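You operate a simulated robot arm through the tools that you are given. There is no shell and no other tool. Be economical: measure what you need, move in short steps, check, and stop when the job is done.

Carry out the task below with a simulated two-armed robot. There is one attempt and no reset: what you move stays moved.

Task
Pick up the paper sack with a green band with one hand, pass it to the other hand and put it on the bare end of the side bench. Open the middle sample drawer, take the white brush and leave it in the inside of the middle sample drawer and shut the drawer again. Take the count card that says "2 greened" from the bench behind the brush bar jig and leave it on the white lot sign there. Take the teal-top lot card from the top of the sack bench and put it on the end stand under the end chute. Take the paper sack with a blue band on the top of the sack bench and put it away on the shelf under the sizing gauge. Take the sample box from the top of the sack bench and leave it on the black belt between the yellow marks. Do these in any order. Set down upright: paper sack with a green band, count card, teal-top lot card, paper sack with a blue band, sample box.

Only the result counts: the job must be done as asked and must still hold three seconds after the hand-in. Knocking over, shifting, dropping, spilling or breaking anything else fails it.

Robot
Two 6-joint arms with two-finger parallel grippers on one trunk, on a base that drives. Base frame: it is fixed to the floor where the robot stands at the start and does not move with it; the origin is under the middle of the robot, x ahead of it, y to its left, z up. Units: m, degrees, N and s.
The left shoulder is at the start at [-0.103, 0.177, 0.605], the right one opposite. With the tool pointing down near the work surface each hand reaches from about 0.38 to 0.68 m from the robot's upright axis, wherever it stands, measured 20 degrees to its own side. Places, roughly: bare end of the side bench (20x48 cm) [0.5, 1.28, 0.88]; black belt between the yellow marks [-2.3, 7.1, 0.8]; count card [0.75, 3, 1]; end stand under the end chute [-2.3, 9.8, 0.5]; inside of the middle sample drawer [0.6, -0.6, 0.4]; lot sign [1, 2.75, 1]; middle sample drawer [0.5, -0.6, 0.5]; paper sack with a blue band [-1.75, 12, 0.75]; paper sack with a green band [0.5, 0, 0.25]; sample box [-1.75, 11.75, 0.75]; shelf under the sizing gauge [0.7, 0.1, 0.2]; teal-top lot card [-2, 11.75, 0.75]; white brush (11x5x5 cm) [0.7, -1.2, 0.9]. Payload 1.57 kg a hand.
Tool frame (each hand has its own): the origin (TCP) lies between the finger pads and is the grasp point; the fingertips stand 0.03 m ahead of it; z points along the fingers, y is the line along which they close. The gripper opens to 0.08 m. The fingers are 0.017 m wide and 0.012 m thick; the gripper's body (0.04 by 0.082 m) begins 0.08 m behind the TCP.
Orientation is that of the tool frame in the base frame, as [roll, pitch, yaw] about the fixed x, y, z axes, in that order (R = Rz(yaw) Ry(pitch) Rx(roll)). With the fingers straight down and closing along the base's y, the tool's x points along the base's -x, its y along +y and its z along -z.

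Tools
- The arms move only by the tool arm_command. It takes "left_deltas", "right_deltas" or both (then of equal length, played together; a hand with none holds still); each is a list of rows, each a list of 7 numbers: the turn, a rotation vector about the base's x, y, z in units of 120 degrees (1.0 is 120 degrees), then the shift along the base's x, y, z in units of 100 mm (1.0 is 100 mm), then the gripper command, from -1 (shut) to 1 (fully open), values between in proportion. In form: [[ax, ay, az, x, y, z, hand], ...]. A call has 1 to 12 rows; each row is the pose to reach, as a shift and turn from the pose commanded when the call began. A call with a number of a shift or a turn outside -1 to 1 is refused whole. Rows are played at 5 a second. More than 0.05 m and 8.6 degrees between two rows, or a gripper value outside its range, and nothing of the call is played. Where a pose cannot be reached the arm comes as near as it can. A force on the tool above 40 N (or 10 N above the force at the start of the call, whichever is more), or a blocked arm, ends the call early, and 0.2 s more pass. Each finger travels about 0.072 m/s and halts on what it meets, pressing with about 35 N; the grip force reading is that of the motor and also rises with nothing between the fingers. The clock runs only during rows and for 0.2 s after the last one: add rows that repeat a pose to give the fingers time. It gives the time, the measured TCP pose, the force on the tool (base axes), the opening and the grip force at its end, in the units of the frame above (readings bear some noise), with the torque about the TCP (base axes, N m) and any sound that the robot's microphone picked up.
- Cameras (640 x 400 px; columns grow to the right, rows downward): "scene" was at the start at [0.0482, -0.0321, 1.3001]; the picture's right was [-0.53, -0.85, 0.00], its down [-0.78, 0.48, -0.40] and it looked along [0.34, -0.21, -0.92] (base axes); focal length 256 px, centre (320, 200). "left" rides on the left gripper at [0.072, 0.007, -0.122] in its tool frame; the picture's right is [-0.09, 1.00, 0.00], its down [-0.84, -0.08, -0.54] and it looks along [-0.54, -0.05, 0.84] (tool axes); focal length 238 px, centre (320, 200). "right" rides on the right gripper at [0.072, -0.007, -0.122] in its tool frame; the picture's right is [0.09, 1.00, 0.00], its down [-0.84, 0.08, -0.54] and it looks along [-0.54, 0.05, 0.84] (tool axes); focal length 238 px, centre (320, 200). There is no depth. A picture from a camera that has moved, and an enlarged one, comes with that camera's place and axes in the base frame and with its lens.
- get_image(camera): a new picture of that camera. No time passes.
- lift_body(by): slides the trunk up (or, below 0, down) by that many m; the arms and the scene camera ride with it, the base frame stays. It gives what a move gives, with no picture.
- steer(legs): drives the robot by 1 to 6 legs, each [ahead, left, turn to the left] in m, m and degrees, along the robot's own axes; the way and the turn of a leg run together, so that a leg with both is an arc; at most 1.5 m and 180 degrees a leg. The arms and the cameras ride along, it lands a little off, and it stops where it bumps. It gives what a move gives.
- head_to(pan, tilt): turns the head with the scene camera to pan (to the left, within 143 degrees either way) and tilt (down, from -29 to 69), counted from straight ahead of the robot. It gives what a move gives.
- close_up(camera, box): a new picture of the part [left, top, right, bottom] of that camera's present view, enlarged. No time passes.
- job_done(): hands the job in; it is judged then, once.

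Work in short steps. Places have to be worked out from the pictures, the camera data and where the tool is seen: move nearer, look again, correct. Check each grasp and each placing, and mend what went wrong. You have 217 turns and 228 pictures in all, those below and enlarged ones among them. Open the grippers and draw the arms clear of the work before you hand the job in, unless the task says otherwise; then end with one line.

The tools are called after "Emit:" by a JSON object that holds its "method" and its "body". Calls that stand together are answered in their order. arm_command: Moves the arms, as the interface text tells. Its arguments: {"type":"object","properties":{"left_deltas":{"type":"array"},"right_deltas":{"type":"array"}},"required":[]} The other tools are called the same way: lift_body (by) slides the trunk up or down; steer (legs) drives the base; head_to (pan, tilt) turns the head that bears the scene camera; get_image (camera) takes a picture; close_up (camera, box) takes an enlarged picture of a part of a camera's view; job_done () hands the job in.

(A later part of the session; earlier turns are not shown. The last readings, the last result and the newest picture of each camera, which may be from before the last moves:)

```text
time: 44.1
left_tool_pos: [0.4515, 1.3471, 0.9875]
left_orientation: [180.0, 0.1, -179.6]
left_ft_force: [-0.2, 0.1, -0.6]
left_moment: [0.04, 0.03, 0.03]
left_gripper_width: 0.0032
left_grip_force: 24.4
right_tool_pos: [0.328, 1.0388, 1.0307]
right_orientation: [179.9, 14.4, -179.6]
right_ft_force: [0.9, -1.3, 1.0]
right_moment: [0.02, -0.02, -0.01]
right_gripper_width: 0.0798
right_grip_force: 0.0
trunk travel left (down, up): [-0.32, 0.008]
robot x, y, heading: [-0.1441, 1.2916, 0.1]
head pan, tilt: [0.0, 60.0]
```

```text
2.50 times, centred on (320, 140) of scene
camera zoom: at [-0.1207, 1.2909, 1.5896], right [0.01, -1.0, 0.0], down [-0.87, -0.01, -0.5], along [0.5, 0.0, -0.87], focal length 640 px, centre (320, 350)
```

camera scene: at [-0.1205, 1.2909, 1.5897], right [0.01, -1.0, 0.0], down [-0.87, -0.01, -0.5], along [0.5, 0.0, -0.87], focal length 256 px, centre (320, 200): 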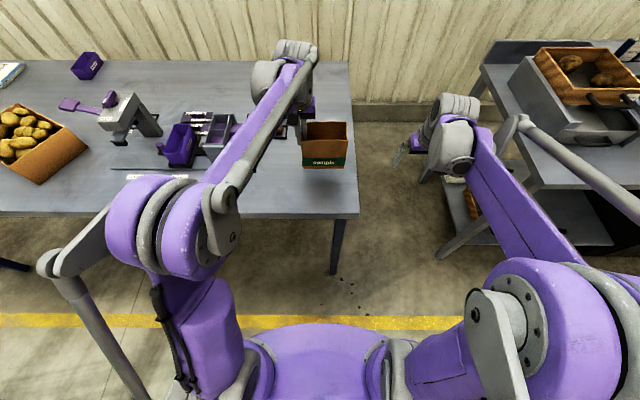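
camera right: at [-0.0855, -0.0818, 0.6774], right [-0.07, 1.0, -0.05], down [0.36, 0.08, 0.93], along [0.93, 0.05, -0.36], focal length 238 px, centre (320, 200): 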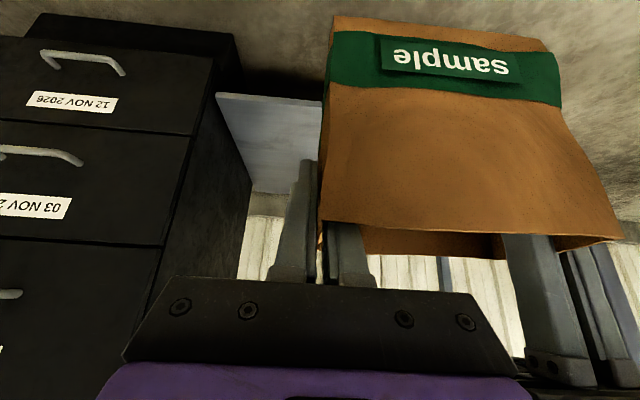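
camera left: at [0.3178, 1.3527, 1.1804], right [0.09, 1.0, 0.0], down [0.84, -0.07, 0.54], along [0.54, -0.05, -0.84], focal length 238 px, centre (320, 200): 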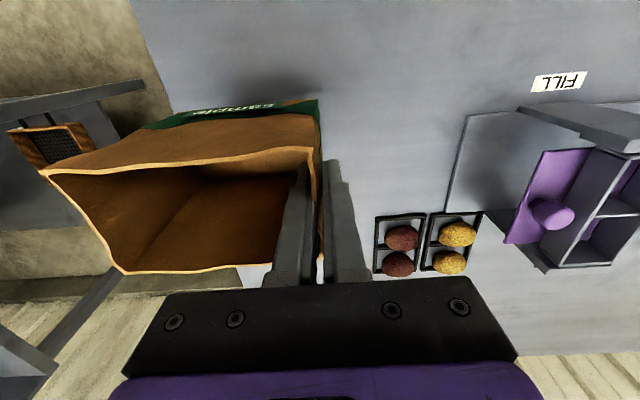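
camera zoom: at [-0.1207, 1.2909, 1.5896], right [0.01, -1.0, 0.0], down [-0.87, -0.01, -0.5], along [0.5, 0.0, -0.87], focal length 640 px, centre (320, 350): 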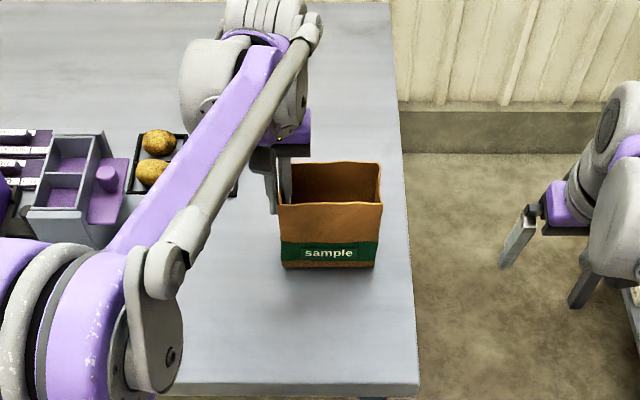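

Nearly touching. I lower in small steps until the force shows contact.

Emit:
{"method": "arm_command", "body": {"left_deltas": [[0, 0, 0, 0, 0, -0.03, -1], [0, 0, 0, 0, 0, -0.06, -1]]}}

Emit:
{"method": "arm_command", "body": {"left_deltas": [[0, 0, 0, 0, 0, -0.02, -1], [0, 0, 0, 0, 0, -0.04, -1]]}}

Emit:
{"method": "close_up", "body": {"camera": "scene", "box": [270, 90, 370, 190]}}

```text
time: 44.7
left_tool_pos: [0.4506, 1.3466, 0.9829]
left_orientation: [-179.9, 0.0, -179.6]
left_ft_force: [0.1, 0.3, -0.4]
left_moment: [0.02, 0.03, 0.0]
left_gripper_width: 0.0032
left_grip_force: 24.9
right_tool_pos: [0.3284, 1.0387, 1.031]
right_orientation: [180.0, 14.4, -179.7]
right_ft_force: [0.1, 0.7, -0.2]
right_moment: [-0.02, 0.02, 0.02]
right_gripper_width: 0.08
right_grip_force: 0.0
trunk travel left (down, up): [-0.32, 0.008]
robot x, y, heading: [-0.1452, 1.2896, 0.3]
head pan, tilt: [0.0, 60.0]
```

```text
time: 45.3
left_tool_pos: [0.4502, 1.3468, 0.9793]
left_orientation: [-180.0, 0.1, -179.5]
left_ft_force: [3.5, 1.8, 19.0]
left_moment: [-0.08, 0.02, 0.05]
left_gripper_width: 0.0035
left_grip_force: 24.6
right_tool_pos: [0.327, 1.0381, 1.0318]
right_orientation: [179.9, 14.5, -179.6]
right_ft_force: [0.0, -0.4, 0.4]
right_moment: [-0.03, -0.01, -0.01]
right_gripper_width: 0.0799
right_grip_force: 0.2
trunk travel left (down, up): [-0.32, 0.008]
robot x, y, heading: [-0.1448, 1.2901, 0.3]
head pan, tilt: [0.0, 60.0]
```

```text
4.00 times, centred on (320, 140) of scene
camera zoom: at [-0.1219, 1.2909, 1.5899], right [0.01, -1.0, 0.0], down [-0.87, -0.01, -0.5], along [0.5, 0.0, -0.87], focal length 1024 px, centre (320, 440)
```

zoom: 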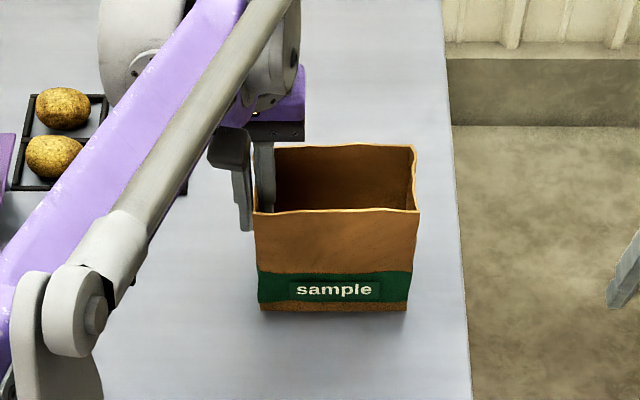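

Contact made (19 N). Ease 1 mm, open the hand modestly, then rise straight up.

Emit:
{"method": "arm_command", "body": {"left_deltas": [[0, 0, 0, 0, 0, 0.015, -1], [0, 0, 0, 0, 0, 0.015, -0.2], [0, 0, 0, 0, 0, 0.015, -0.2], [0, 0, 0, 0, 0, 0.2, -0.2], [0, 0, 0, 0, 0, 0.5, -0.2], [0, 0, 0, 0, 0, 0.9, -0.2]]}}

Emit:
{"method": "close_up", "body": {"camera": "scene", "box": [240, 60, 400, 220]}}

```text
time: 46.7
left_tool_pos: [0.4498, 1.3476, 1.0675]
left_orientation: [-180.0, 0.1, -179.6]
left_ft_force: [0.7, 0.1, -0.2]
left_moment: [-0.02, 0.01, 0.02]
left_gripper_width: 0.0319
left_grip_force: 0.0
right_tool_pos: [0.3283, 1.039, 1.0299]
right_orientation: [179.9, 14.5, -179.6]
right_ft_force: [1.3, -0.8, -0.6]
right_moment: [-0.01, 0.0, -0.01]
right_gripper_width: 0.0799
right_grip_force: 0.1
trunk travel left (down, up): [-0.32, 0.008]
robot x, y, heading: [-0.142, 1.2901, 0.3]
head pan, tilt: [0.0, 60.0]
```

```text
2.50 times, centred on (320, 140) of scene
camera zoom: at [-0.1208, 1.2909, 1.5897], right [0.01, -1.0, 0.0], down [-0.87, -0.01, -0.5], along [0.5, 0.0, -0.87], focal length 640 px, centre (320, 350)
```

zoom: 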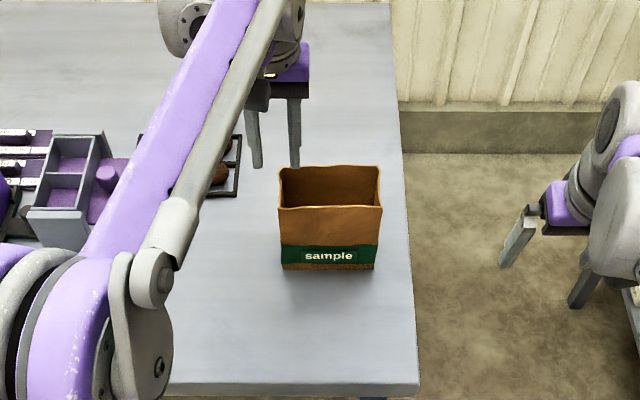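

Green sack stands correctly on the bare end. Now I back off and drive left towards the brush-bar jig bench for the count card.

Emit:
{"method": "steer", "body": {"legs": [[-0.4, 0, 0], [0, 1.45, 0]]}}

Emit:
{"method": "head_to", "body": {"pan": 0, "tilt": 35}}

Emit:
{"method": "get_image", "body": {"camera": "scene"}}

```text
time: 61.6
left_tool_pos: [0.0341, 2.7912, 1.0676]
left_orientation: [-180.0, 0.1, -179.5]
left_ft_force: [-0.1, 0.2, -0.1]
left_moment: [0.02, -0.02, -0.01]
left_gripper_width: 0.032
left_grip_force: 0.1
right_tool_pos: [-0.0873, 2.4803, 1.0311]
right_orientation: [179.8, 14.5, -179.5]
right_ft_force: [-0.2, -0.4, 0.2]
right_moment: [-0.02, -0.03, -0.04]
right_gripper_width: 0.0797
right_grip_force: 0.0
trunk travel left (down, up): [-0.32, 0.008]
robot x, y, heading: [-0.5589, 2.7355, 0.4]
head pan, tilt: [0.0, 60.0]
```

```text
time: 62.5
left_tool_pos: [0.0341, 2.7889, 1.0686]
left_orientation: [-180.0, 0.0, -179.5]
left_ft_force: [-0.6, -0.2, -0.4]
left_moment: [-0.01, 0.01, 0.0]
left_gripper_width: 0.0321
left_grip_force: 0.0
right_tool_pos: [-0.0863, 2.4798, 1.0307]
right_orientation: [179.8, 14.5, -179.6]
right_ft_force: [0.9, 0.4, 0.5]
right_moment: [-0.02, 0.01, 0.02]
right_gripper_width: 0.0803
right_grip_force: 0.0
trunk travel left (down, up): [-0.32, 0.008]
robot x, y, heading: [-0.558, 2.7343, 0.4]
head pan, tilt: [0.0, 35.0]
```

```text
194 pictures are left
camera scene: at [-0.5145, 2.7321, 1.6239], right [0.01, -1.0, 0.0], down [-0.57, -0.01, -0.82], along [0.82, 0.01, -0.57], focal length 256 px, centre (320, 200)
```

scene: 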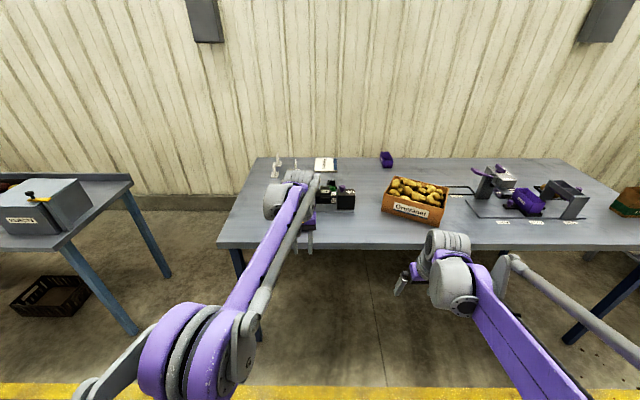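

I enlarge the jig end of this bench to find the cards and sign.

Emit:
{"method": "close_up", "body": {"camera": "scene", "box": [210, 130, 410, 255]}}

Emit:
{"method": "get_image", "body": {"camera": "left"}}

```text
3.20 times, centred on (310, 192) of scene
camera zoom: at [-0.5145, 2.7321, 1.6239], right [0.01, -1.0, 0.0], down [-0.57, -0.01, -0.82], along [0.82, 0.01, -0.57], focal length 819 px, centre (352, 224)
```

zoom: 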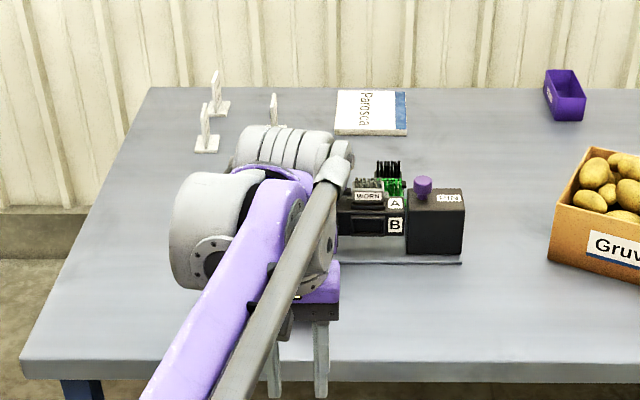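

```text
192 pictures are left
camera left: at [-0.0382, 2.7953, 1.1906], right [0.08, 1.0, 0.0], down [0.84, -0.07, 0.54], along [0.54, -0.05, -0.84], focal length 238 px, centre (320, 200)
```

left: 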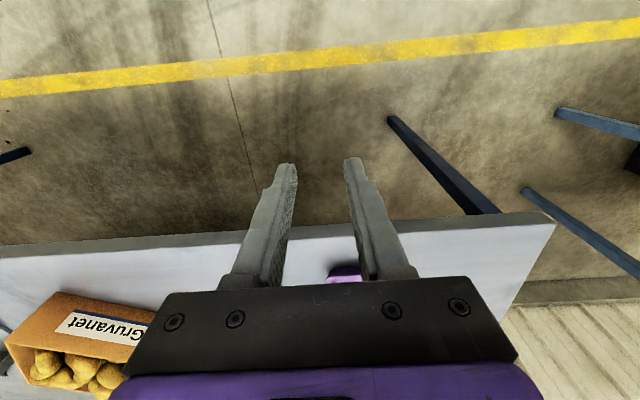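

Cards stand at about (0.79,3.01), (0.95,3.01), (0.89,2.90); the flat sign spans x≈0.85–1.04, y≈2.65–2.78. That's too deep from the front, so I'll enter the gap (y 3.15–3.82) facing −y. First draw the hands in and up.

Emit:
{"method": "arm_command", "body": {"left_deltas": [[0, 0, 0, -0.4, 0.3, 0.3, 1], [0, 0, 0, -0.8, 0.7, 0.6, 1], [0, 0, 0, -1, 1, 0.7, 1]], "right_deltas": [[0, 0.06, 0, 0, 0, 0.3, 1], [0, 0.12, 0, 0, 0, 0.6, 1], [0, 0.12, 0, 0, 0, 0.9, 1]]}}

Emit:
{"method": "steer", "body": {"legs": [[0, 0.75, 0], [0, 0, -90]]}}

Emit:
{"method": "head_to", "body": {"pan": 60, "tilt": 30}}

Emit:
{"method": "get_image", "body": {"camera": "scene"}}

Emit:
{"method": "head_to", "body": {"pan": 110, "tilt": 35}}

Emit:
{"method": "get_image", "body": {"camera": "scene"}}

```text
refused: row 1 steps farther than a row can; nothing moved
```

```text
time: 73.3
left_tool_pos: [-0.504, 2.8889, 1.0682]
left_orientation: [-179.9, -0.1, 91.1]
left_ft_force: [-0.2, 0.3, 0.8]
left_moment: [0.04, 0.03, 0.02]
left_gripper_width: 0.0319
left_grip_force: 0.1
right_tool_pos: [-0.8137, 3.0085, 1.0299]
right_orientation: [179.9, 14.4, 91.1]
right_ft_force: [-0.6, -0.3, 0.0]
right_moment: [0.0, 0.01, 0.0]
right_gripper_width: 0.0802
right_grip_force: 0.0
trunk travel left (down, up): [-0.32, 0.008]
robot x, y, heading: [-0.5645, 3.4843, -88.9]
head pan, tilt: [0.0, 35.0]
```

```text
time: 74.6
left_tool_pos: [-0.5026, 2.8901, 1.0681]
left_orientation: [180.0, 0.0, 91.0]
left_ft_force: [-0.5, 0.6, -0.4]
left_moment: [0.02, 0.01, -0.02]
left_gripper_width: 0.0319
left_grip_force: 0.0
right_tool_pos: [-0.8145, 3.0095, 1.0319]
right_orientation: [-180.0, 14.4, 91.1]
right_ft_force: [0.5, -1.1, -0.2]
right_moment: [-0.01, -0.02, -0.02]
right_gripper_width: 0.0802
right_grip_force: 0.1
trunk travel left (down, up): [-0.32, 0.008]
robot x, y, heading: [-0.5667, 3.4804, -88.7]
head pan, tilt: [60.0, 30.0]
```

```text
191 pictures are left
camera scene: at [-0.4887, 3.4817, 1.6318], right [-0.48, -0.88, 0.0], down [-0.44, 0.24, -0.87], along [0.76, -0.42, -0.5], focal length 256 px, centre (320, 200)
```

scene: 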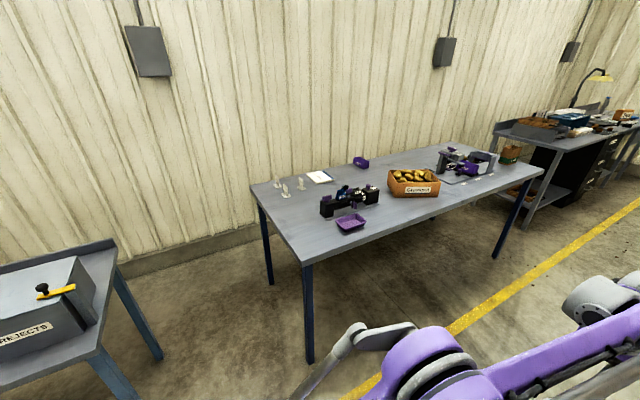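

```text
time: 75.8
left_tool_pos: [-0.5027, 2.8898, 1.0683]
left_orientation: [-180.0, 0.0, 91.0]
left_ft_force: [-0.2, 0.2, 0.4]
left_moment: [0.01, 0.01, 0.01]
left_gripper_width: 0.0319
left_grip_force: 0.0
right_tool_pos: [-0.8146, 3.0086, 1.0318]
right_orientation: [179.8, 14.3, 91.0]
right_ft_force: [0.4, 0.2, -0.4]
right_moment: [-0.01, 0.02, -0.02]
right_gripper_width: 0.0799
right_grip_force: 0.1
trunk travel left (down, up): [-0.32, 0.008]
robot x, y, heading: [-0.5685, 3.4819, -88.8]
head pan, tilt: [110.0, 35.0]
```

```text
190 pictures are left
camera scene: at [-0.4857, 3.5571, 1.624], right [0.36, -0.93, 0.0], down [-0.54, -0.21, -0.82], along [0.76, 0.29, -0.57], focal length 256 px, centre (320, 200)
```

scene: 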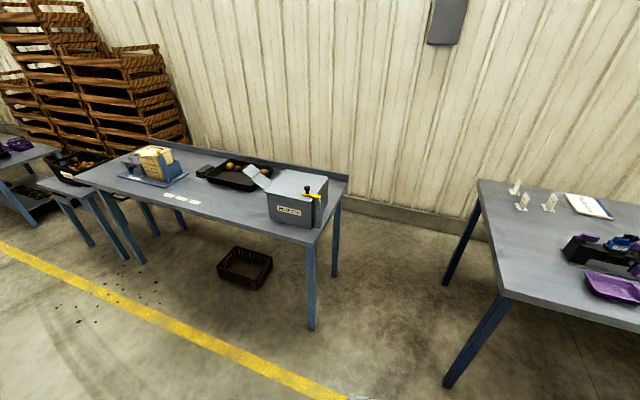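

The first arm move was refused (row too long), but the turn went well. I read the cards by close-up.

Emit:
{"method": "close_up", "body": {"camera": "scene", "box": [490, 165, 640, 260]}}

Emit:
{"method": "head_to", "body": {"pan": 60, "tilt": 25}}

Emit:
{"method": "close_up", "body": {"camera": "scene", "box": [255, 180, 385, 260]}}

```text
4.21 times, centred on (565, 212) of scene
camera zoom: at [-0.4857, 3.5571, 1.624], right [0.36, -0.93, 0.0], down [-0.54, -0.21, -0.82], along [0.76, 0.29, -0.57], focal length 1078 px, centre (-712, 147)
```

zoom: 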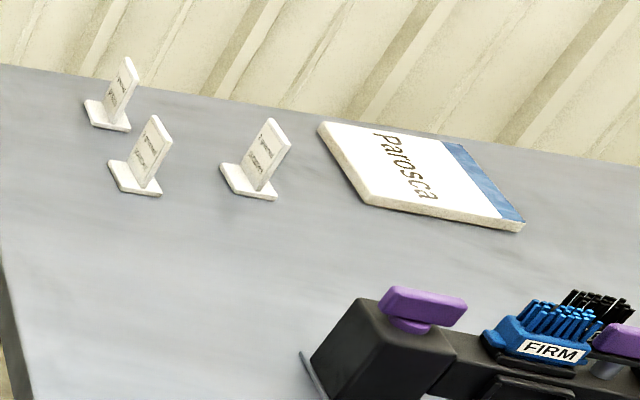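

```text
time: 77.0
left_tool_pos: [-0.5032, 2.89, 1.0675]
left_orientation: [179.9, 0.0, 91.1]
left_ft_force: [0.6, -0.3, -0.3]
left_moment: [0.0, -0.02, 0.01]
left_gripper_width: 0.0319
left_grip_force: 0.1
right_tool_pos: [-0.8143, 3.0078, 1.0319]
right_orientation: [179.9, 14.5, 91.1]
right_ft_force: [0.6, 0.9, -0.1]
right_moment: [0.04, 0.01, 0.03]
right_gripper_width: 0.0801
right_grip_force: 0.0
trunk travel left (down, up): [-0.32, 0.008]
robot x, y, heading: [-0.5677, 3.4838, -88.7]
head pan, tilt: [60.0, 25.0]
```

```text
4.92 times, centred on (320, 220) of scene
camera zoom: at [-0.4871, 3.481, 1.6397], right [-0.48, -0.88, 0.0], down [-0.37, 0.2, -0.91], along [0.79, -0.44, -0.42], focal length 1260 px, centre (320, 102)
```

zoom: 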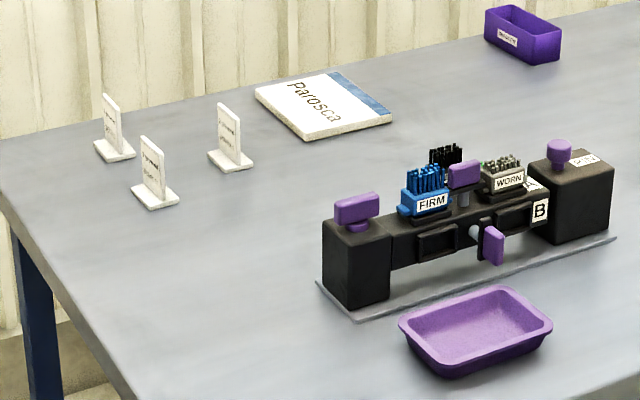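

Cards' faces look toward +y, i.e. to the gap. Raise and draw in the hands (smaller rows), trim the heading, and drive sideways into the gap.

Emit:
{"method": "arm_command", "body": {"left_deltas": [[0, 0, 0, 0.2, 0.3, 0.2, 1], [0, 0, 0, 0.5, 0.6, 0.4, 1], [0, 0, 0, 0.7, 0.9, 0.6, 1], [0, 0, 0, 0.8, 1, 0.8, 1]], "right_deltas": [[0, 0, 0, 0, 0.1, 0.3, 1], [0, 0, 0, 0, 0.2, 0.6, 1], [0, 0, 0, 0, 0.3, 0.9, 1], [0, 0, 0, 0, 0.3, 1, 1]]}}

Emit:
{"method": "steer", "body": {"legs": [[0, 0, -1.2], [0, 0.6, 0]]}}

Emit:
{"method": "head_to", "body": {"pan": 60, "tilt": 45}}

Emit:
{"method": "get_image", "body": {"camera": "scene"}}

Emit:
{"method": "head_to", "body": {"pan": 135, "tilt": 50}}

Emit:
{"method": "get_image", "body": {"camera": "scene"}}

```text
time: 78.0
left_tool_pos: [-0.4245, 2.9899, 1.1476]
left_orientation: [179.9, 0.1, 91.2]
left_ft_force: [-0.6, -0.5, 0.0]
left_moment: [-0.02, 0.01, -0.05]
left_gripper_width: 0.0799
left_grip_force: 0.0
right_tool_pos: [-0.8143, 3.0381, 1.1332]
right_orientation: [179.8, 14.4, 91.1]
right_ft_force: [-0.5, 0.0, -0.2]
right_moment: [0.0, -0.02, 0.0]
right_gripper_width: 0.08
right_grip_force: 0.1
trunk travel left (down, up): [-0.32, 0.008]
robot x, y, heading: [-0.5667, 3.4798, -88.9]
head pan, tilt: [60.0, 25.0]
```

```text
time: 84.1
left_tool_pos: [0.1638, 2.9854, 1.1464]
left_orientation: [180.0, 0.0, 89.8]
left_ft_force: [-1.4, 0.4, -0.1]
left_moment: [-0.02, -0.05, 0.01]
left_gripper_width: 0.0799
left_grip_force: 0.1
right_tool_pos: [-0.2258, 3.0423, 1.132]
right_orientation: [179.9, 14.4, 89.8]
right_ft_force: [0.2, -0.1, -0.1]
right_moment: [0.0, 0.02, -0.02]
right_gripper_width: 0.08
right_grip_force: 0.0
trunk travel left (down, up): [-0.32, 0.008]
robot x, y, heading: [0.0291, 3.4849, -90.3]
head pan, tilt: [60.0, 25.0]
```

```text
time: 84.9
left_tool_pos: [0.1629, 2.9859, 1.1472]
left_orientation: [180.0, 0.0, 89.8]
left_ft_force: [0.1, 0.5, 1.1]
left_moment: [0.0, -0.01, -0.01]
left_gripper_width: 0.0801
left_grip_force: 0.0
right_tool_pos: [-0.2251, 3.0423, 1.1318]
right_orientation: [179.9, 14.4, 89.6]
right_ft_force: [-0.2, -0.2, 0.2]
right_moment: [-0.02, -0.02, -0.01]
right_gripper_width: 0.0799
right_grip_force: 0.0
trunk travel left (down, up): [-0.32, 0.008]
robot x, y, heading: [0.0323, 3.4832, -90.3]
head pan, tilt: [60.0, 45.0]
```

```text
187 pictures are left
camera scene: at [0.1025, 3.4831, 1.6092], right [-0.5, -0.86, 0.0], down [-0.61, 0.36, -0.71], along [0.61, -0.36, -0.71], focal length 256 px, centre (320, 200)
```

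scene: 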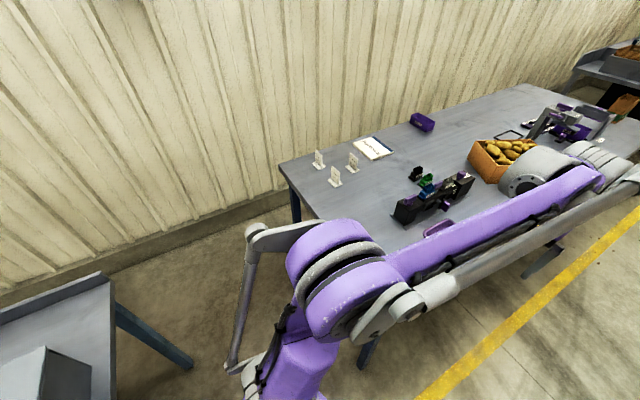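

```text
time: 86.4
left_tool_pos: [0.1639, 2.9854, 1.1492]
left_orientation: [-180.0, 0.1, 89.8]
left_ft_force: [-0.2, 0.2, -0.3]
left_moment: [-0.03, 0.01, -0.01]
left_gripper_width: 0.0799
left_grip_force: 0.1
right_tool_pos: [-0.2256, 3.0423, 1.1313]
right_orientation: [179.8, 14.4, 89.7]
right_ft_force: [-0.1, -0.6, 0.4]
right_moment: [0.01, -0.02, 0.02]
right_gripper_width: 0.0802
right_grip_force: 0.1
trunk travel left (down, up): [-0.32, 0.008]
robot x, y, heading: [0.0333, 3.4841, -90.2]
head pan, tilt: [135.0, 50.0]
```

```text
186 pictures are left
camera scene: at [0.0869, 3.5782, 1.6022], right [0.7, -0.71, 0.0], down [-0.54, -0.54, -0.64], along [0.46, 0.45, -0.77], focal length 256 px, centre (320, 200)
```

scene: 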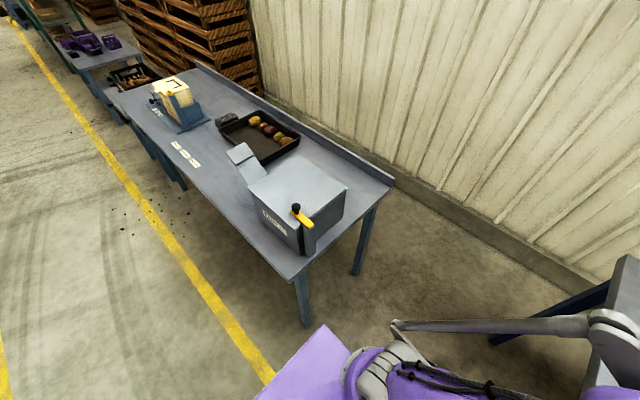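

The left elbow juts ~0.43 m toward the wall (x≈1.08), so I go to x≈0.58 only, then look ahead at the cards.

Emit:
{"method": "steer", "body": {"legs": [[0, 0.55, 0], [0.05, 0, 0]]}}

Emit:
{"method": "head_to", "body": {"pan": 20, "tilt": 50}}

Emit:
{"method": "get_image", "body": {"camera": "scene"}}

Emit:
{"method": "get_image", "body": {"camera": "left"}}

```text
time: 92.2
left_tool_pos: [0.7138, 2.9354, 1.1474]
left_orientation: [-180.0, 0.0, 89.6]
left_ft_force: [0.1, 0.4, 0.4]
left_moment: [0.0, -0.02, 0.02]
left_gripper_width: 0.0801
left_grip_force: 0.1
right_tool_pos: [0.3236, 2.9945, 1.1305]
right_orientation: [179.9, 14.4, 89.5]
right_ft_force: [0.4, 0.1, -0.5]
right_moment: [0.01, 0.0, 0.0]
right_gripper_width: 0.0802
right_grip_force: 0.2
trunk travel left (down, up): [-0.32, 0.008]
robot x, y, heading: [0.5824, 3.4305, -90.5]
head pan, tilt: [135.0, 50.0]
```

```text
time: 94.2
left_tool_pos: [0.7136, 2.9352, 1.147]
left_orientation: [-180.0, 0.0, 89.6]
left_ft_force: [-1.0, 0.3, 0.0]
left_moment: [0.02, 0.0, 0.01]
left_gripper_width: 0.0799
left_grip_force: 0.0
right_tool_pos: [0.3234, 2.9921, 1.132]
right_orientation: [179.9, 14.5, 89.5]
right_ft_force: [-0.3, 0.3, -0.1]
right_moment: [0.0, 0.03, -0.06]
right_gripper_width: 0.0802
right_grip_force: 0.0
trunk travel left (down, up): [-0.32, 0.008]
robot x, y, heading: [0.5854, 3.4266, -90.4]
head pan, tilt: [20.0, 50.0]
```

```text
185 pictures are left
camera scene: at [0.6092, 3.3996, 1.6022], right [-0.94, -0.34, 0.0], down [-0.26, 0.72, -0.64], along [0.22, -0.61, -0.77], focal length 256 px, centre (320, 200)
```

scene: 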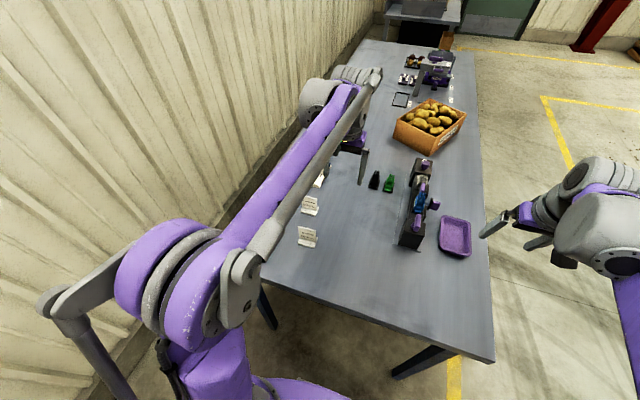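

```text
184 pictures are left
camera left: at [0.7188, 3.0047, 1.2704], right [0.99, -0.1, 0.0], down [-0.08, -0.84, 0.54], along [-0.05, -0.54, -0.84], focal length 238 px, centre (320, 200)
```

left: 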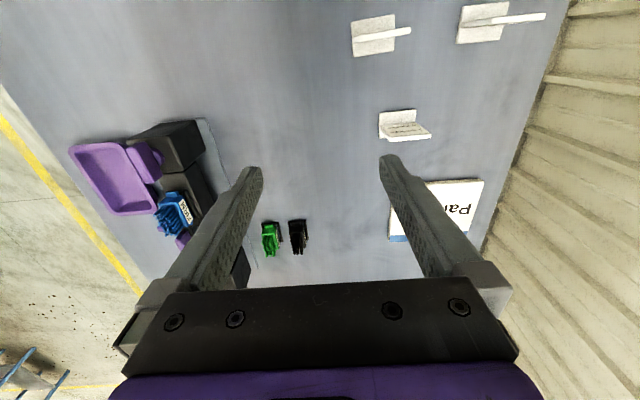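

Close-ups to read the cards.

Emit:
{"method": "close_up", "body": {"camera": "scene", "box": [280, 160, 340, 260]}}

Emit:
{"method": "close_up", "body": {"camera": "left", "box": [340, 0, 560, 150]}}

```text
4.00 times, centred on (310, 210) of scene
camera zoom: at [0.6092, 3.3996, 1.6022], right [-0.94, -0.34, 0.0], down [-0.26, 0.72, -0.64], along [0.22, -0.61, -0.77], focal length 1024 px, centre (360, 160)
```

zoom: 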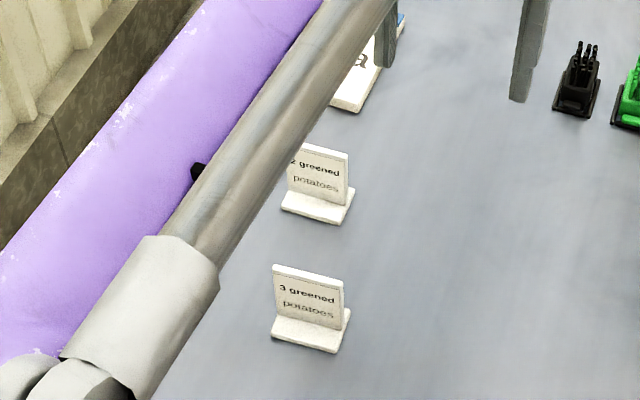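

```text
2.67 times, centred on (450, 75) of left
camera zoom: at [0.7188, 3.0047, 1.2704], right [0.99, -0.1, 0.0], down [-0.08, -0.84, 0.54], along [-0.05, -0.54, -0.84], focal length 636 px, centre (-27, 533)
```

zoom: 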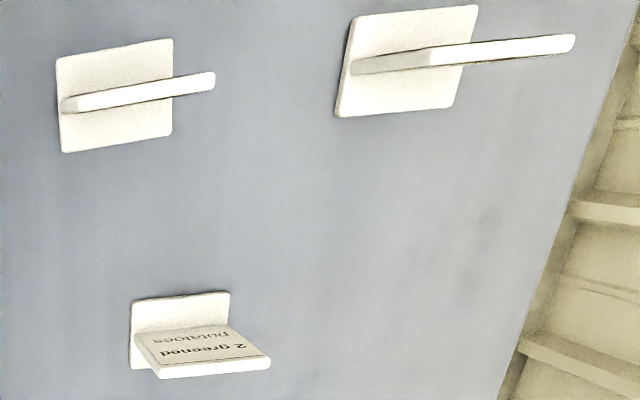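

"2 greened" is the card nearest the sign, at about (0.84, 2.90); sign spans x 0.84–0.995, y 2.64–2.77. I need to stand closer; look straight down at the clearance between trunk and bench.

Emit:
{"method": "head_to", "body": {"pan": 0, "tilt": 69}}

Emit:
{"method": "get_image", "body": {"camera": "scene"}}

```text
time: 95.0
left_tool_pos: [0.7126, 2.9328, 1.1481]
left_orientation: [-179.9, 0.0, 89.6]
left_ft_force: [0.2, 1.0, 0.6]
left_moment: [0.02, 0.03, 0.02]
left_gripper_width: 0.08
left_grip_force: 0.1
right_tool_pos: [0.3238, 2.9914, 1.1327]
right_orientation: [179.9, 14.5, 89.5]
right_ft_force: [-0.3, -0.5, 0.1]
right_moment: [0.01, 0.03, 0.01]
right_gripper_width: 0.0799
right_grip_force: 0.0
trunk travel left (down, up): [-0.32, 0.008]
robot x, y, heading: [0.5802, 3.4308, -90.6]
head pan, tilt: [0.0, 68.8]
```

```text
181 pictures are left
camera scene: at [0.5829, 3.4162, 1.5803], right [-1.0, 0.01, 0.0], down [0.01, 0.93, -0.36], along [0.0, -0.36, -0.93], focal length 256 px, centre (320, 200)
```

scene: 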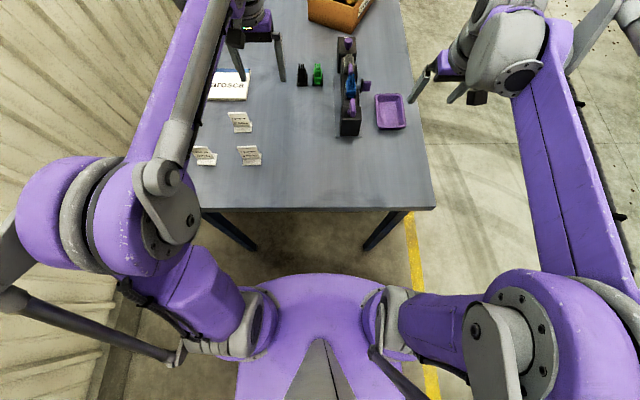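

Torso front is only ~0.07 m ahead of the axis and the bench edge 0.25 m; no shelf beneath. I advance 0.10 m.

Emit:
{"method": "steer", "body": {"legs": [[0.1, 0, 0.6]]}}

Emit:
{"method": "arm_command", "body": {"left_deltas": [[0, 0, 0.07, 0.1, 0, 0, 0], [0, 0, 0.14, 0.2, 0, 0, 0], [0, 0, 0.21, 0.3, 0, 0, 0], [0, 0, 0.28, 0.4, 0, 0, 0], [0, 0, 0.35, 0.5, 0, 0, 0], [0, 0, 0.42, 0.6, 0, 0, 0], [0, 0, 0.49, 0.7, 0, 0, 0], [0, 0, 0.56, 0.8, 0, 0, 0], [0, 0, 0.63, 0.9, 0, 0, 0], [0, 0, 0.7, 1, 0, 0, 0], [0, 0, 0.755, 1, 0, 0, 0]]}}

Emit:
{"method": "get_image", "body": {"camera": "left"}}

Emit:
{"method": "get_image", "body": {"camera": "scene"}}

```text
time: 96.1
left_tool_pos: [0.7178, 2.8377, 1.1467]
left_orientation: [-180.0, -0.1, 90.2]
left_ft_force: [0.4, -0.2, 0.1]
left_moment: [0.01, -0.03, 0.01]
left_gripper_width: 0.08
left_grip_force: 0.0
right_tool_pos: [0.3292, 2.8927, 1.1315]
right_orientation: [180.0, 14.3, 90.1]
right_ft_force: [0.0, -0.2, -0.2]
right_moment: [0.01, -0.02, -0.01]
right_gripper_width: 0.0801
right_grip_force: 0.1
trunk travel left (down, up): [-0.32, 0.008]
robot x, y, heading: [0.5815, 3.3378, -90.0]
head pan, tilt: [0.0, 68.8]
```

```text
time: 98.5
left_tool_pos: [0.8177, 2.8363, 1.1484]
left_orientation: [180.0, 0.1, -179.2]
left_ft_force: [0.3, 0.5, 0.2]
left_moment: [-0.02, -0.01, 0.01]
left_gripper_width: 0.04
left_grip_force: 0.1
right_tool_pos: [0.327, 2.8914, 1.1322]
right_orientation: [179.9, 14.5, 90.1]
right_ft_force: [0.6, 0.3, 0.2]
right_moment: [0.01, 0.02, 0.0]
right_gripper_width: 0.0801
right_grip_force: 0.1
trunk travel left (down, up): [-0.32, 0.008]
robot x, y, heading: [0.584, 3.3301, -89.8]
head pan, tilt: [0.0, 68.8]
```

```text
180 pictures are left
camera left: at [0.7445, 2.8422, 1.2702], right [0.08, 1.0, 0.0], down [0.84, -0.06, 0.54], along [0.54, -0.04, -0.84], focal length 238 px, centre (320, 200)
```

left: 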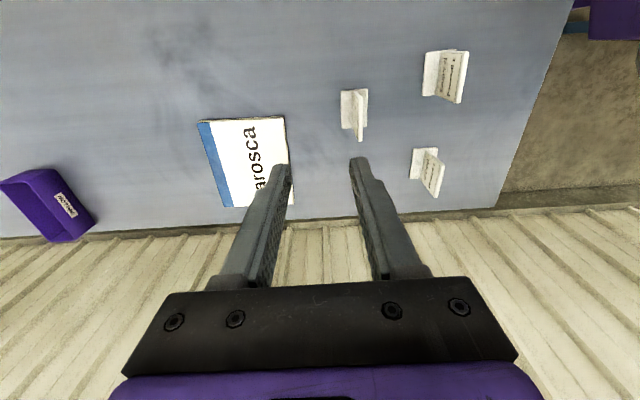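

```text
179 pictures are left
camera scene: at [0.5827, 3.3187, 1.5803], right [-1.0, 0.0, 0.0], down [0.0, 0.93, -0.36], along [0.0, -0.36, -0.93], focal length 256 px, centre (320, 200)
```

scene: 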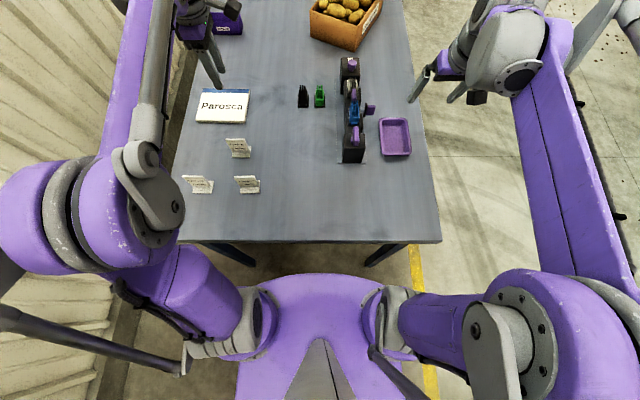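

Card top centre at about (0.826, 2.889). Shift over it and descend 10 cm.

Emit:
{"method": "arm_command", "body": {"left_deltas": [[0, 0, 0, 0.08, 0.3, 0, 0.1], [0, 0, 0, 0.08, 0.53, -0.3, 0.1], [0, 0, 0, 0.08, 0.53, -0.7, 0.1], [0, 0, 0, 0.08, 0.53, -1, 0.1]]}}

Emit:
{"method": "get_image", "body": {"camera": "left"}}

Emit:
{"method": "close_up", "body": {"camera": "scene", "box": [160, 60, 320, 220]}}

```text
time: 99.5
left_tool_pos: [0.826, 2.8905, 1.0485]
left_orientation: [-179.9, 0.0, -179.2]
left_ft_force: [-0.2, 0.6, 0.2]
left_moment: [-0.02, -0.02, 0.0]
left_gripper_width: 0.0439
left_grip_force: 0.0
right_tool_pos: [0.3278, 2.8933, 1.1323]
right_orientation: [179.9, 14.4, 90.1]
right_ft_force: [0.0, -0.4, 0.0]
right_moment: [0.01, -0.01, 0.01]
right_gripper_width: 0.0799
right_grip_force: 0.1
trunk travel left (down, up): [-0.32, 0.008]
robot x, y, heading: [0.5815, 3.3308, -90.0]
head pan, tilt: [0.0, 68.8]
```

```text
178 pictures are left
camera left: at [0.753, 2.8955, 1.1713], right [0.08, 1.0, 0.0], down [0.84, -0.07, 0.54], along [0.54, -0.04, -0.84], focal length 238 px, centre (320, 200)
```

left: 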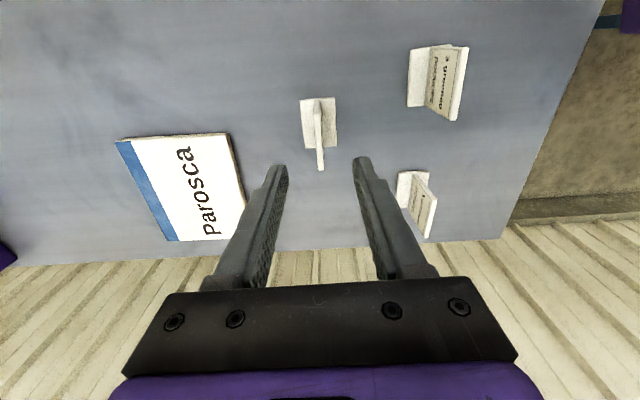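

```text
2.50 times, centred on (240, 140) of scene
camera zoom: at [0.583, 3.3187, 1.5803], right [-1.0, 0.0, 0.0], down [0.0, 0.93, -0.36], along [0.0, -0.36, -0.93], focal length 640 px, centre (520, 350)
```

zoom: 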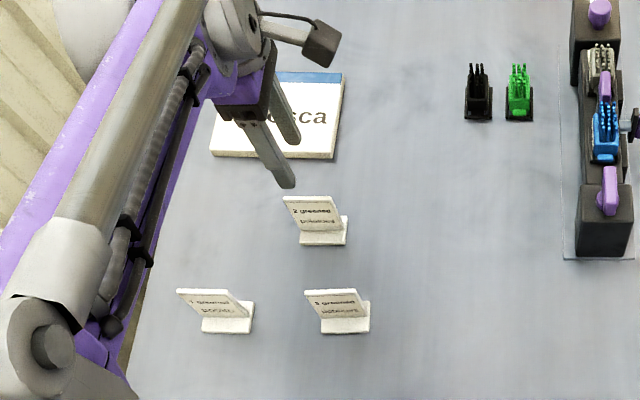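

Card edge-on and centred between the fingers. Descend 10 cm and close.

Emit:
{"method": "arm_command", "body": {"left_deltas": [[0, 0, 0, 0, 0, -0.4, 0.1], [0, 0, 0, 0, 0, -0.8, 0.1], [0, 0, 0, 0, 0, -1, 0.1], [0, 0, 0, 0, 0, -1, -1], [0, 0, 0, 0, 0, -1, -1], [0, 0, 0, 0, 0, -1, -1]]}}

Emit:
{"method": "get_image", "body": {"camera": "left"}}

Emit:
{"method": "close_up", "body": {"camera": "scene", "box": [160, 60, 320, 220]}}

```text
time: 100.9
left_tool_pos: [0.8254, 2.8896, 0.9476]
left_orientation: [-180.0, 0.0, -179.3]
left_ft_force: [-0.5, 0.8, -0.2]
left_moment: [0.05, -0.01, 0.01]
left_gripper_width: 0.005
left_grip_force: 26.1
right_tool_pos: [0.3265, 2.891, 1.1321]
right_orientation: [179.9, 14.4, 90.1]
right_ft_force: [0.1, -0.1, 0.6]
right_moment: [0.0, 0.0, -0.04]
right_gripper_width: 0.0801
right_grip_force: 0.0
trunk travel left (down, up): [-0.32, 0.008]
robot x, y, heading: [0.5815, 3.3322, -90.0]
head pan, tilt: [0.0, 68.8]
```

```text
176 pictures are left
camera left: at [0.7523, 2.8951, 1.0708], right [0.08, 1.0, 0.0], down [0.84, -0.07, 0.54], along [0.54, -0.04, -0.84], focal length 238 px, centre (320, 200)
```

left: 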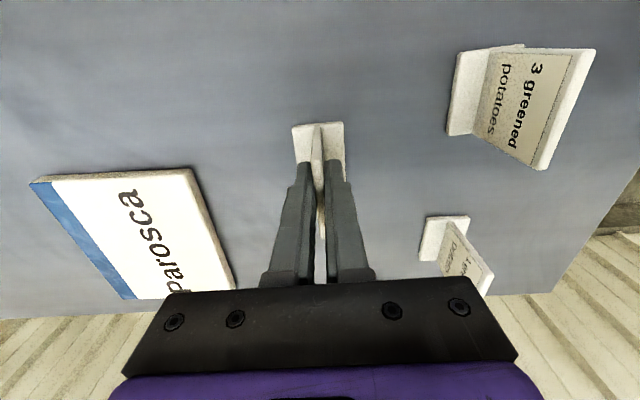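

```text
2.50 times, centred on (240, 140) of scene
camera zoom: at [0.5829, 3.3187, 1.5803], right [-1.0, 0.0, 0.0], down [0.0, 0.93, -0.36], along [0.0, -0.36, -0.93], focal length 640 px, centre (520, 350)
```

zoom: 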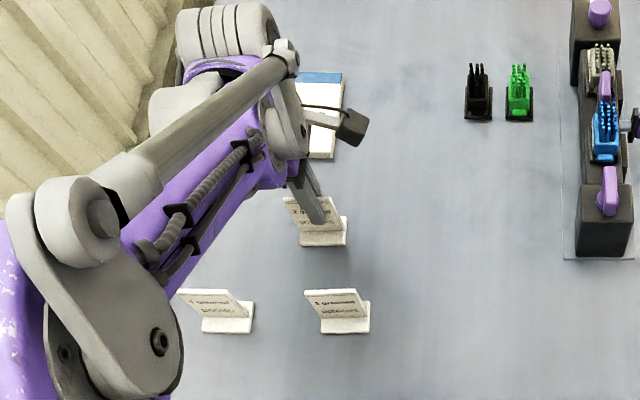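

Held (5 mm). The sign spans x 0.83–0.98, y 2.645–2.785. Lift 6 cm and carry toward (0.89, 2.725).

Emit:
{"method": "arm_command", "body": {"left_deltas": [[0, 0, 0, 0, 0, 0.3, -1], [0, 0, 0, 0, 0, 0.6, -1], [0, 0, 0, 0.2, -0.4, 0.6, -1], [0, 0, 0, 0.4, -0.8, 0.6, -1], [0, 0, 0, 0.5, -1, 0.6, -1]]}}

Emit:
{"method": "arm_command", "body": {"left_deltas": [[0, 0, 0, 0.05, -0.4, 0, -1], [0, 0, 0, 0.1, -0.65, 0, -1]]}}

Emit:
{"method": "get_image", "body": {"camera": "left"}}

Emit:
{"method": "get_image", "body": {"camera": "scene"}}

```text
time: 102.1
left_tool_pos: [0.8755, 2.7902, 1.0079]
left_orientation: [180.0, 0.1, -179.2]
left_ft_force: [0.2, 0.4, -0.2]
left_moment: [-0.03, -0.01, 0.01]
left_gripper_width: 0.0052
left_grip_force: 25.1
right_tool_pos: [0.3272, 2.8906, 1.1316]
right_orientation: [179.9, 14.3, 90.0]
right_ft_force: [1.1, -0.8, 0.2]
right_moment: [0.01, -0.01, -0.01]
right_gripper_width: 0.08
right_grip_force: 0.0
trunk travel left (down, up): [-0.32, 0.008]
robot x, y, heading: [0.5811, 3.3336, -89.8]
head pan, tilt: [0.0, 68.8]
```

```text
time: 102.7
left_tool_pos: [0.8852, 2.7248, 1.0084]
left_orientation: [180.0, 0.0, -179.1]
left_ft_force: [0.5, 0.2, 0.5]
left_moment: [-0.01, 0.01, 0.0]
left_gripper_width: 0.0052
left_grip_force: 25.7
right_tool_pos: [0.3287, 2.8906, 1.1327]
right_orientation: [179.9, 14.4, 90.1]
right_ft_force: [-0.6, -0.2, 0.6]
right_moment: [-0.06, 0.03, -0.05]
right_gripper_width: 0.0801
right_grip_force: 0.1
trunk travel left (down, up): [-0.32, 0.008]
robot x, y, heading: [0.5843, 3.3338, -90.0]
head pan, tilt: [0.0, 68.8]
```

```text
174 pictures are left
camera left: at [0.8128, 2.7297, 1.1306], right [0.08, 1.0, 0.0], down [0.84, -0.07, 0.54], along [0.54, -0.04, -0.84], focal length 238 px, centre (320, 200)
```

left: 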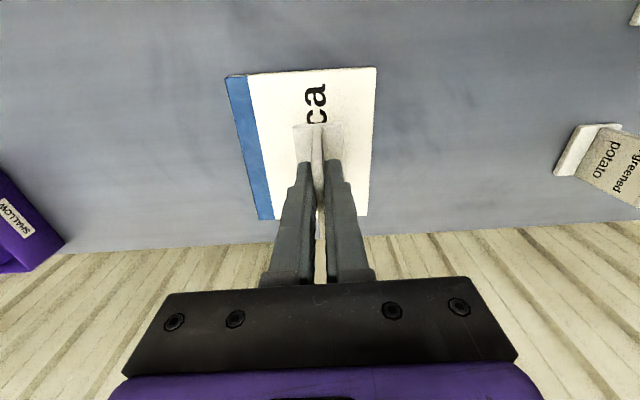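

```text
173 pictures are left
camera scene: at [0.5831, 3.3181, 1.5803], right [-1.0, 0.0, 0.0], down [0.0, 0.93, -0.36], along [0.0, -0.36, -0.93], focal length 256 px, centre (320, 200)
```

scene: 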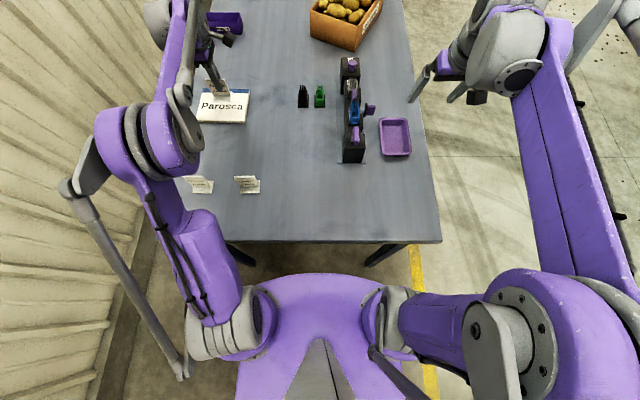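

Card is over the sign. Lower 3.8 cm, then creep down to contact.

Emit:
{"method": "arm_command", "body": {"left_deltas": [[0, 0, 0, 0, 0, -0.2, -1], [0, 0, 0, 0, 0, -0.38, -1]]}}

Emit:
{"method": "arm_command", "body": {"left_deltas": [[0, 0, 0, 0, 0, -0.04, -1], [0, 0, 0, 0, 0, -0.06, -1]]}}

Emit:
{"method": "get_image", "body": {"camera": "left"}}

```text
time: 103.3
left_tool_pos: [0.8869, 2.7253, 0.9705]
left_orientation: [-179.9, 0.0, -179.3]
left_ft_force: [-0.4, 0.2, -0.6]
left_moment: [-0.01, -0.02, 0.01]
left_gripper_width: 0.0053
left_grip_force: 25.4
right_tool_pos: [0.3277, 2.8922, 1.1318]
right_orientation: [179.9, 14.4, 90.1]
right_ft_force: [0.5, -0.7, -1.2]
right_moment: [0.0, -0.01, -0.01]
right_gripper_width: 0.0803
right_grip_force: 0.1
trunk travel left (down, up): [-0.32, 0.008]
robot x, y, heading: [0.5805, 3.3279, -89.7]
head pan, tilt: [0.0, 68.8]
```

```text
time: 103.9
left_tool_pos: [0.8858, 2.7252, 0.9632]
left_orientation: [180.0, -0.1, -179.2]
left_ft_force: [1.6, 0.6, -1.2]
left_moment: [0.01, 0.0, -0.03]
left_gripper_width: 0.0048
left_grip_force: 25.5
right_tool_pos: [0.3286, 2.8913, 1.1322]
right_orientation: [179.9, 14.4, 90.1]
right_ft_force: [-0.1, -0.6, -1.1]
right_moment: [0.0, 0.03, 0.02]
right_gripper_width: 0.0799
right_grip_force: 0.0
trunk travel left (down, up): [-0.32, 0.008]
robot x, y, heading: [0.5813, 3.3283, -89.7]
head pan, tilt: [0.0, 68.8]
```

```text
172 pictures are left
camera left: at [0.8128, 2.7307, 1.0865], right [0.08, 1.0, 0.0], down [0.84, -0.07, 0.54], along [0.54, -0.04, -0.84], focal length 238 px, centre (320, 200)
```

left: 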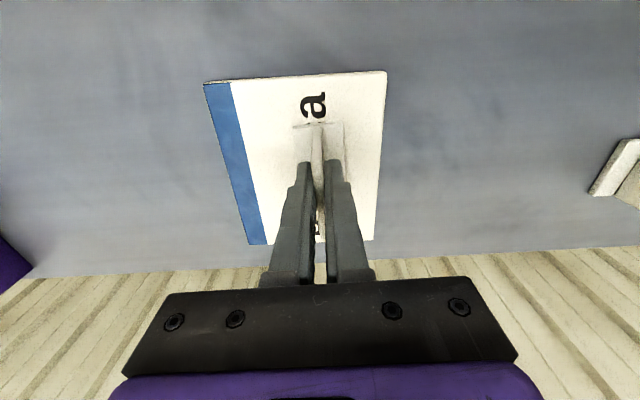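

Not in contact yet; creep 6 mm more.

Emit:
{"method": "arm_command", "body": {"left_deltas": [[0, 0, 0, 0, 0, -0.02, -1], [0, 0, 0, 0, 0, -0.03, -1]]}}

Emit:
{"method": "arm_command", "body": {"left_deltas": [[0, 0, 0, 0, 0, -0.02, -1], [0, 0, 0, 0, 0, -0.02, -1]]}}

```text
time: 104.5
left_tool_pos: [0.8855, 2.7263, 0.9626]
left_orientation: [-179.9, 0.1, -179.3]
left_ft_force: [2.0, -3.8, 16.9]
left_moment: [-0.11, -0.01, 0.02]
left_gripper_width: 0.0055
left_grip_force: 25.3
right_tool_pos: [0.3282, 2.8918, 1.1328]
right_orientation: [-180.0, 14.4, 90.1]
right_ft_force: [0.2, 0.0, 0.0]
right_moment: [0.01, 0.02, -0.04]
right_gripper_width: 0.0799
right_grip_force: 0.0
trunk travel left (down, up): [-0.32, 0.008]
robot x, y, heading: [0.5832, 3.3319, -90.1]
head pan, tilt: [0.0, 68.8]
```

```text
time: 105.1
left_tool_pos: [0.8856, 2.7266, 0.9596]
left_orientation: [-179.9, 0.1, -179.2]
left_ft_force: [1.0, -3.9, 18.0]
left_moment: [-0.12, 0.0, 0.0]
left_gripper_width: 0.0052
left_grip_force: 25.2
right_tool_pos: [0.3275, 2.8923, 1.1318]
right_orientation: [179.9, 14.4, 90.0]
right_ft_force: [-0.9, 0.0, 0.1]
right_moment: [-0.01, 0.0, 0.04]
right_gripper_width: 0.0798
right_grip_force: 0.0
trunk travel left (down, up): [-0.32, 0.008]
robot x, y, heading: [0.5846, 3.3313, -89.9]
head pan, tilt: [0.0, 68.8]
```

Contact at 18 N. Ease 2 mm, open, and rise.

Emit:
{"method": "arm_command", "body": {"left_deltas": [[0, 0, 0, 0, 0, 0.025, -1], [0, 0, 0, 0, 0, 0.025, -0.2], [0, 0, 0, 0, 0, 0.025, 0], [0, 0, 0, 0, 0, 0.025, 0], [0, 0, 0, 0, 0, 0.4, 0], [0, 0, 0, 0, 0, 0.8, 0], [0, 0, 0, 0, 0, 1, 0]]}}

Emit:
{"method": "get_image", "body": {"camera": "left"}}

Emit:
{"method": "close_up", "body": {"camera": "scene", "box": [160, 60, 320, 220]}}

```text
time: 106.7
left_tool_pos: [0.8841, 2.7258, 1.0599]
left_orientation: [180.0, 0.0, -179.2]
left_ft_force: [0.2, -0.3, 0.2]
left_moment: [-0.01, -0.01, -0.01]
left_gripper_width: 0.04
left_grip_force: 0.1
right_tool_pos: [0.3279, 2.892, 1.1324]
right_orientation: [179.9, 14.5, 90.1]
right_ft_force: [-0.1, 0.5, -1.1]
right_moment: [-0.01, 0.02, -0.03]
right_gripper_width: 0.0801
right_grip_force: 0.1
trunk travel left (down, up): [-0.32, 0.008]
robot x, y, heading: [0.5791, 3.3286, -89.9]
head pan, tilt: [0.0, 68.8]
```

```text
171 pictures are left
camera left: at [0.8127, 2.7308, 1.1822], right [0.08, 1.0, 0.0], down [0.84, -0.07, 0.54], along [0.54, -0.04, -0.84], focal length 238 px, centre (320, 200)
```

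left: 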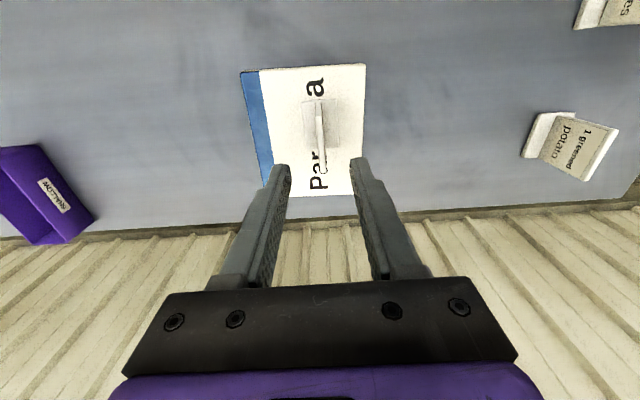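

```text
2.50 times, centred on (240, 140) of scene
camera zoom: at [0.5828, 3.3187, 1.5803], right [-1.0, 0.0, 0.0], down [0.0, 0.93, -0.36], along [0.0, -0.36, -0.93], focal length 640 px, centre (520, 350)
```

zoom: 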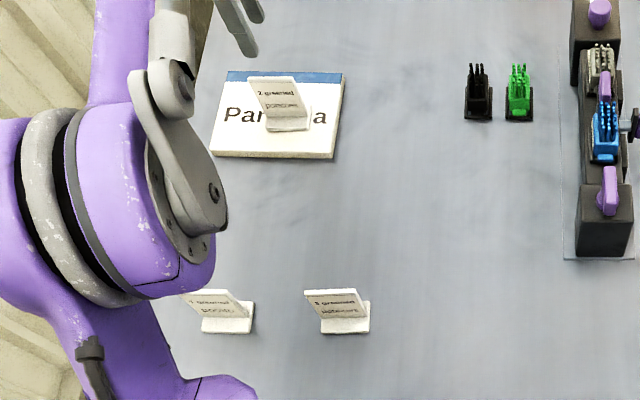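

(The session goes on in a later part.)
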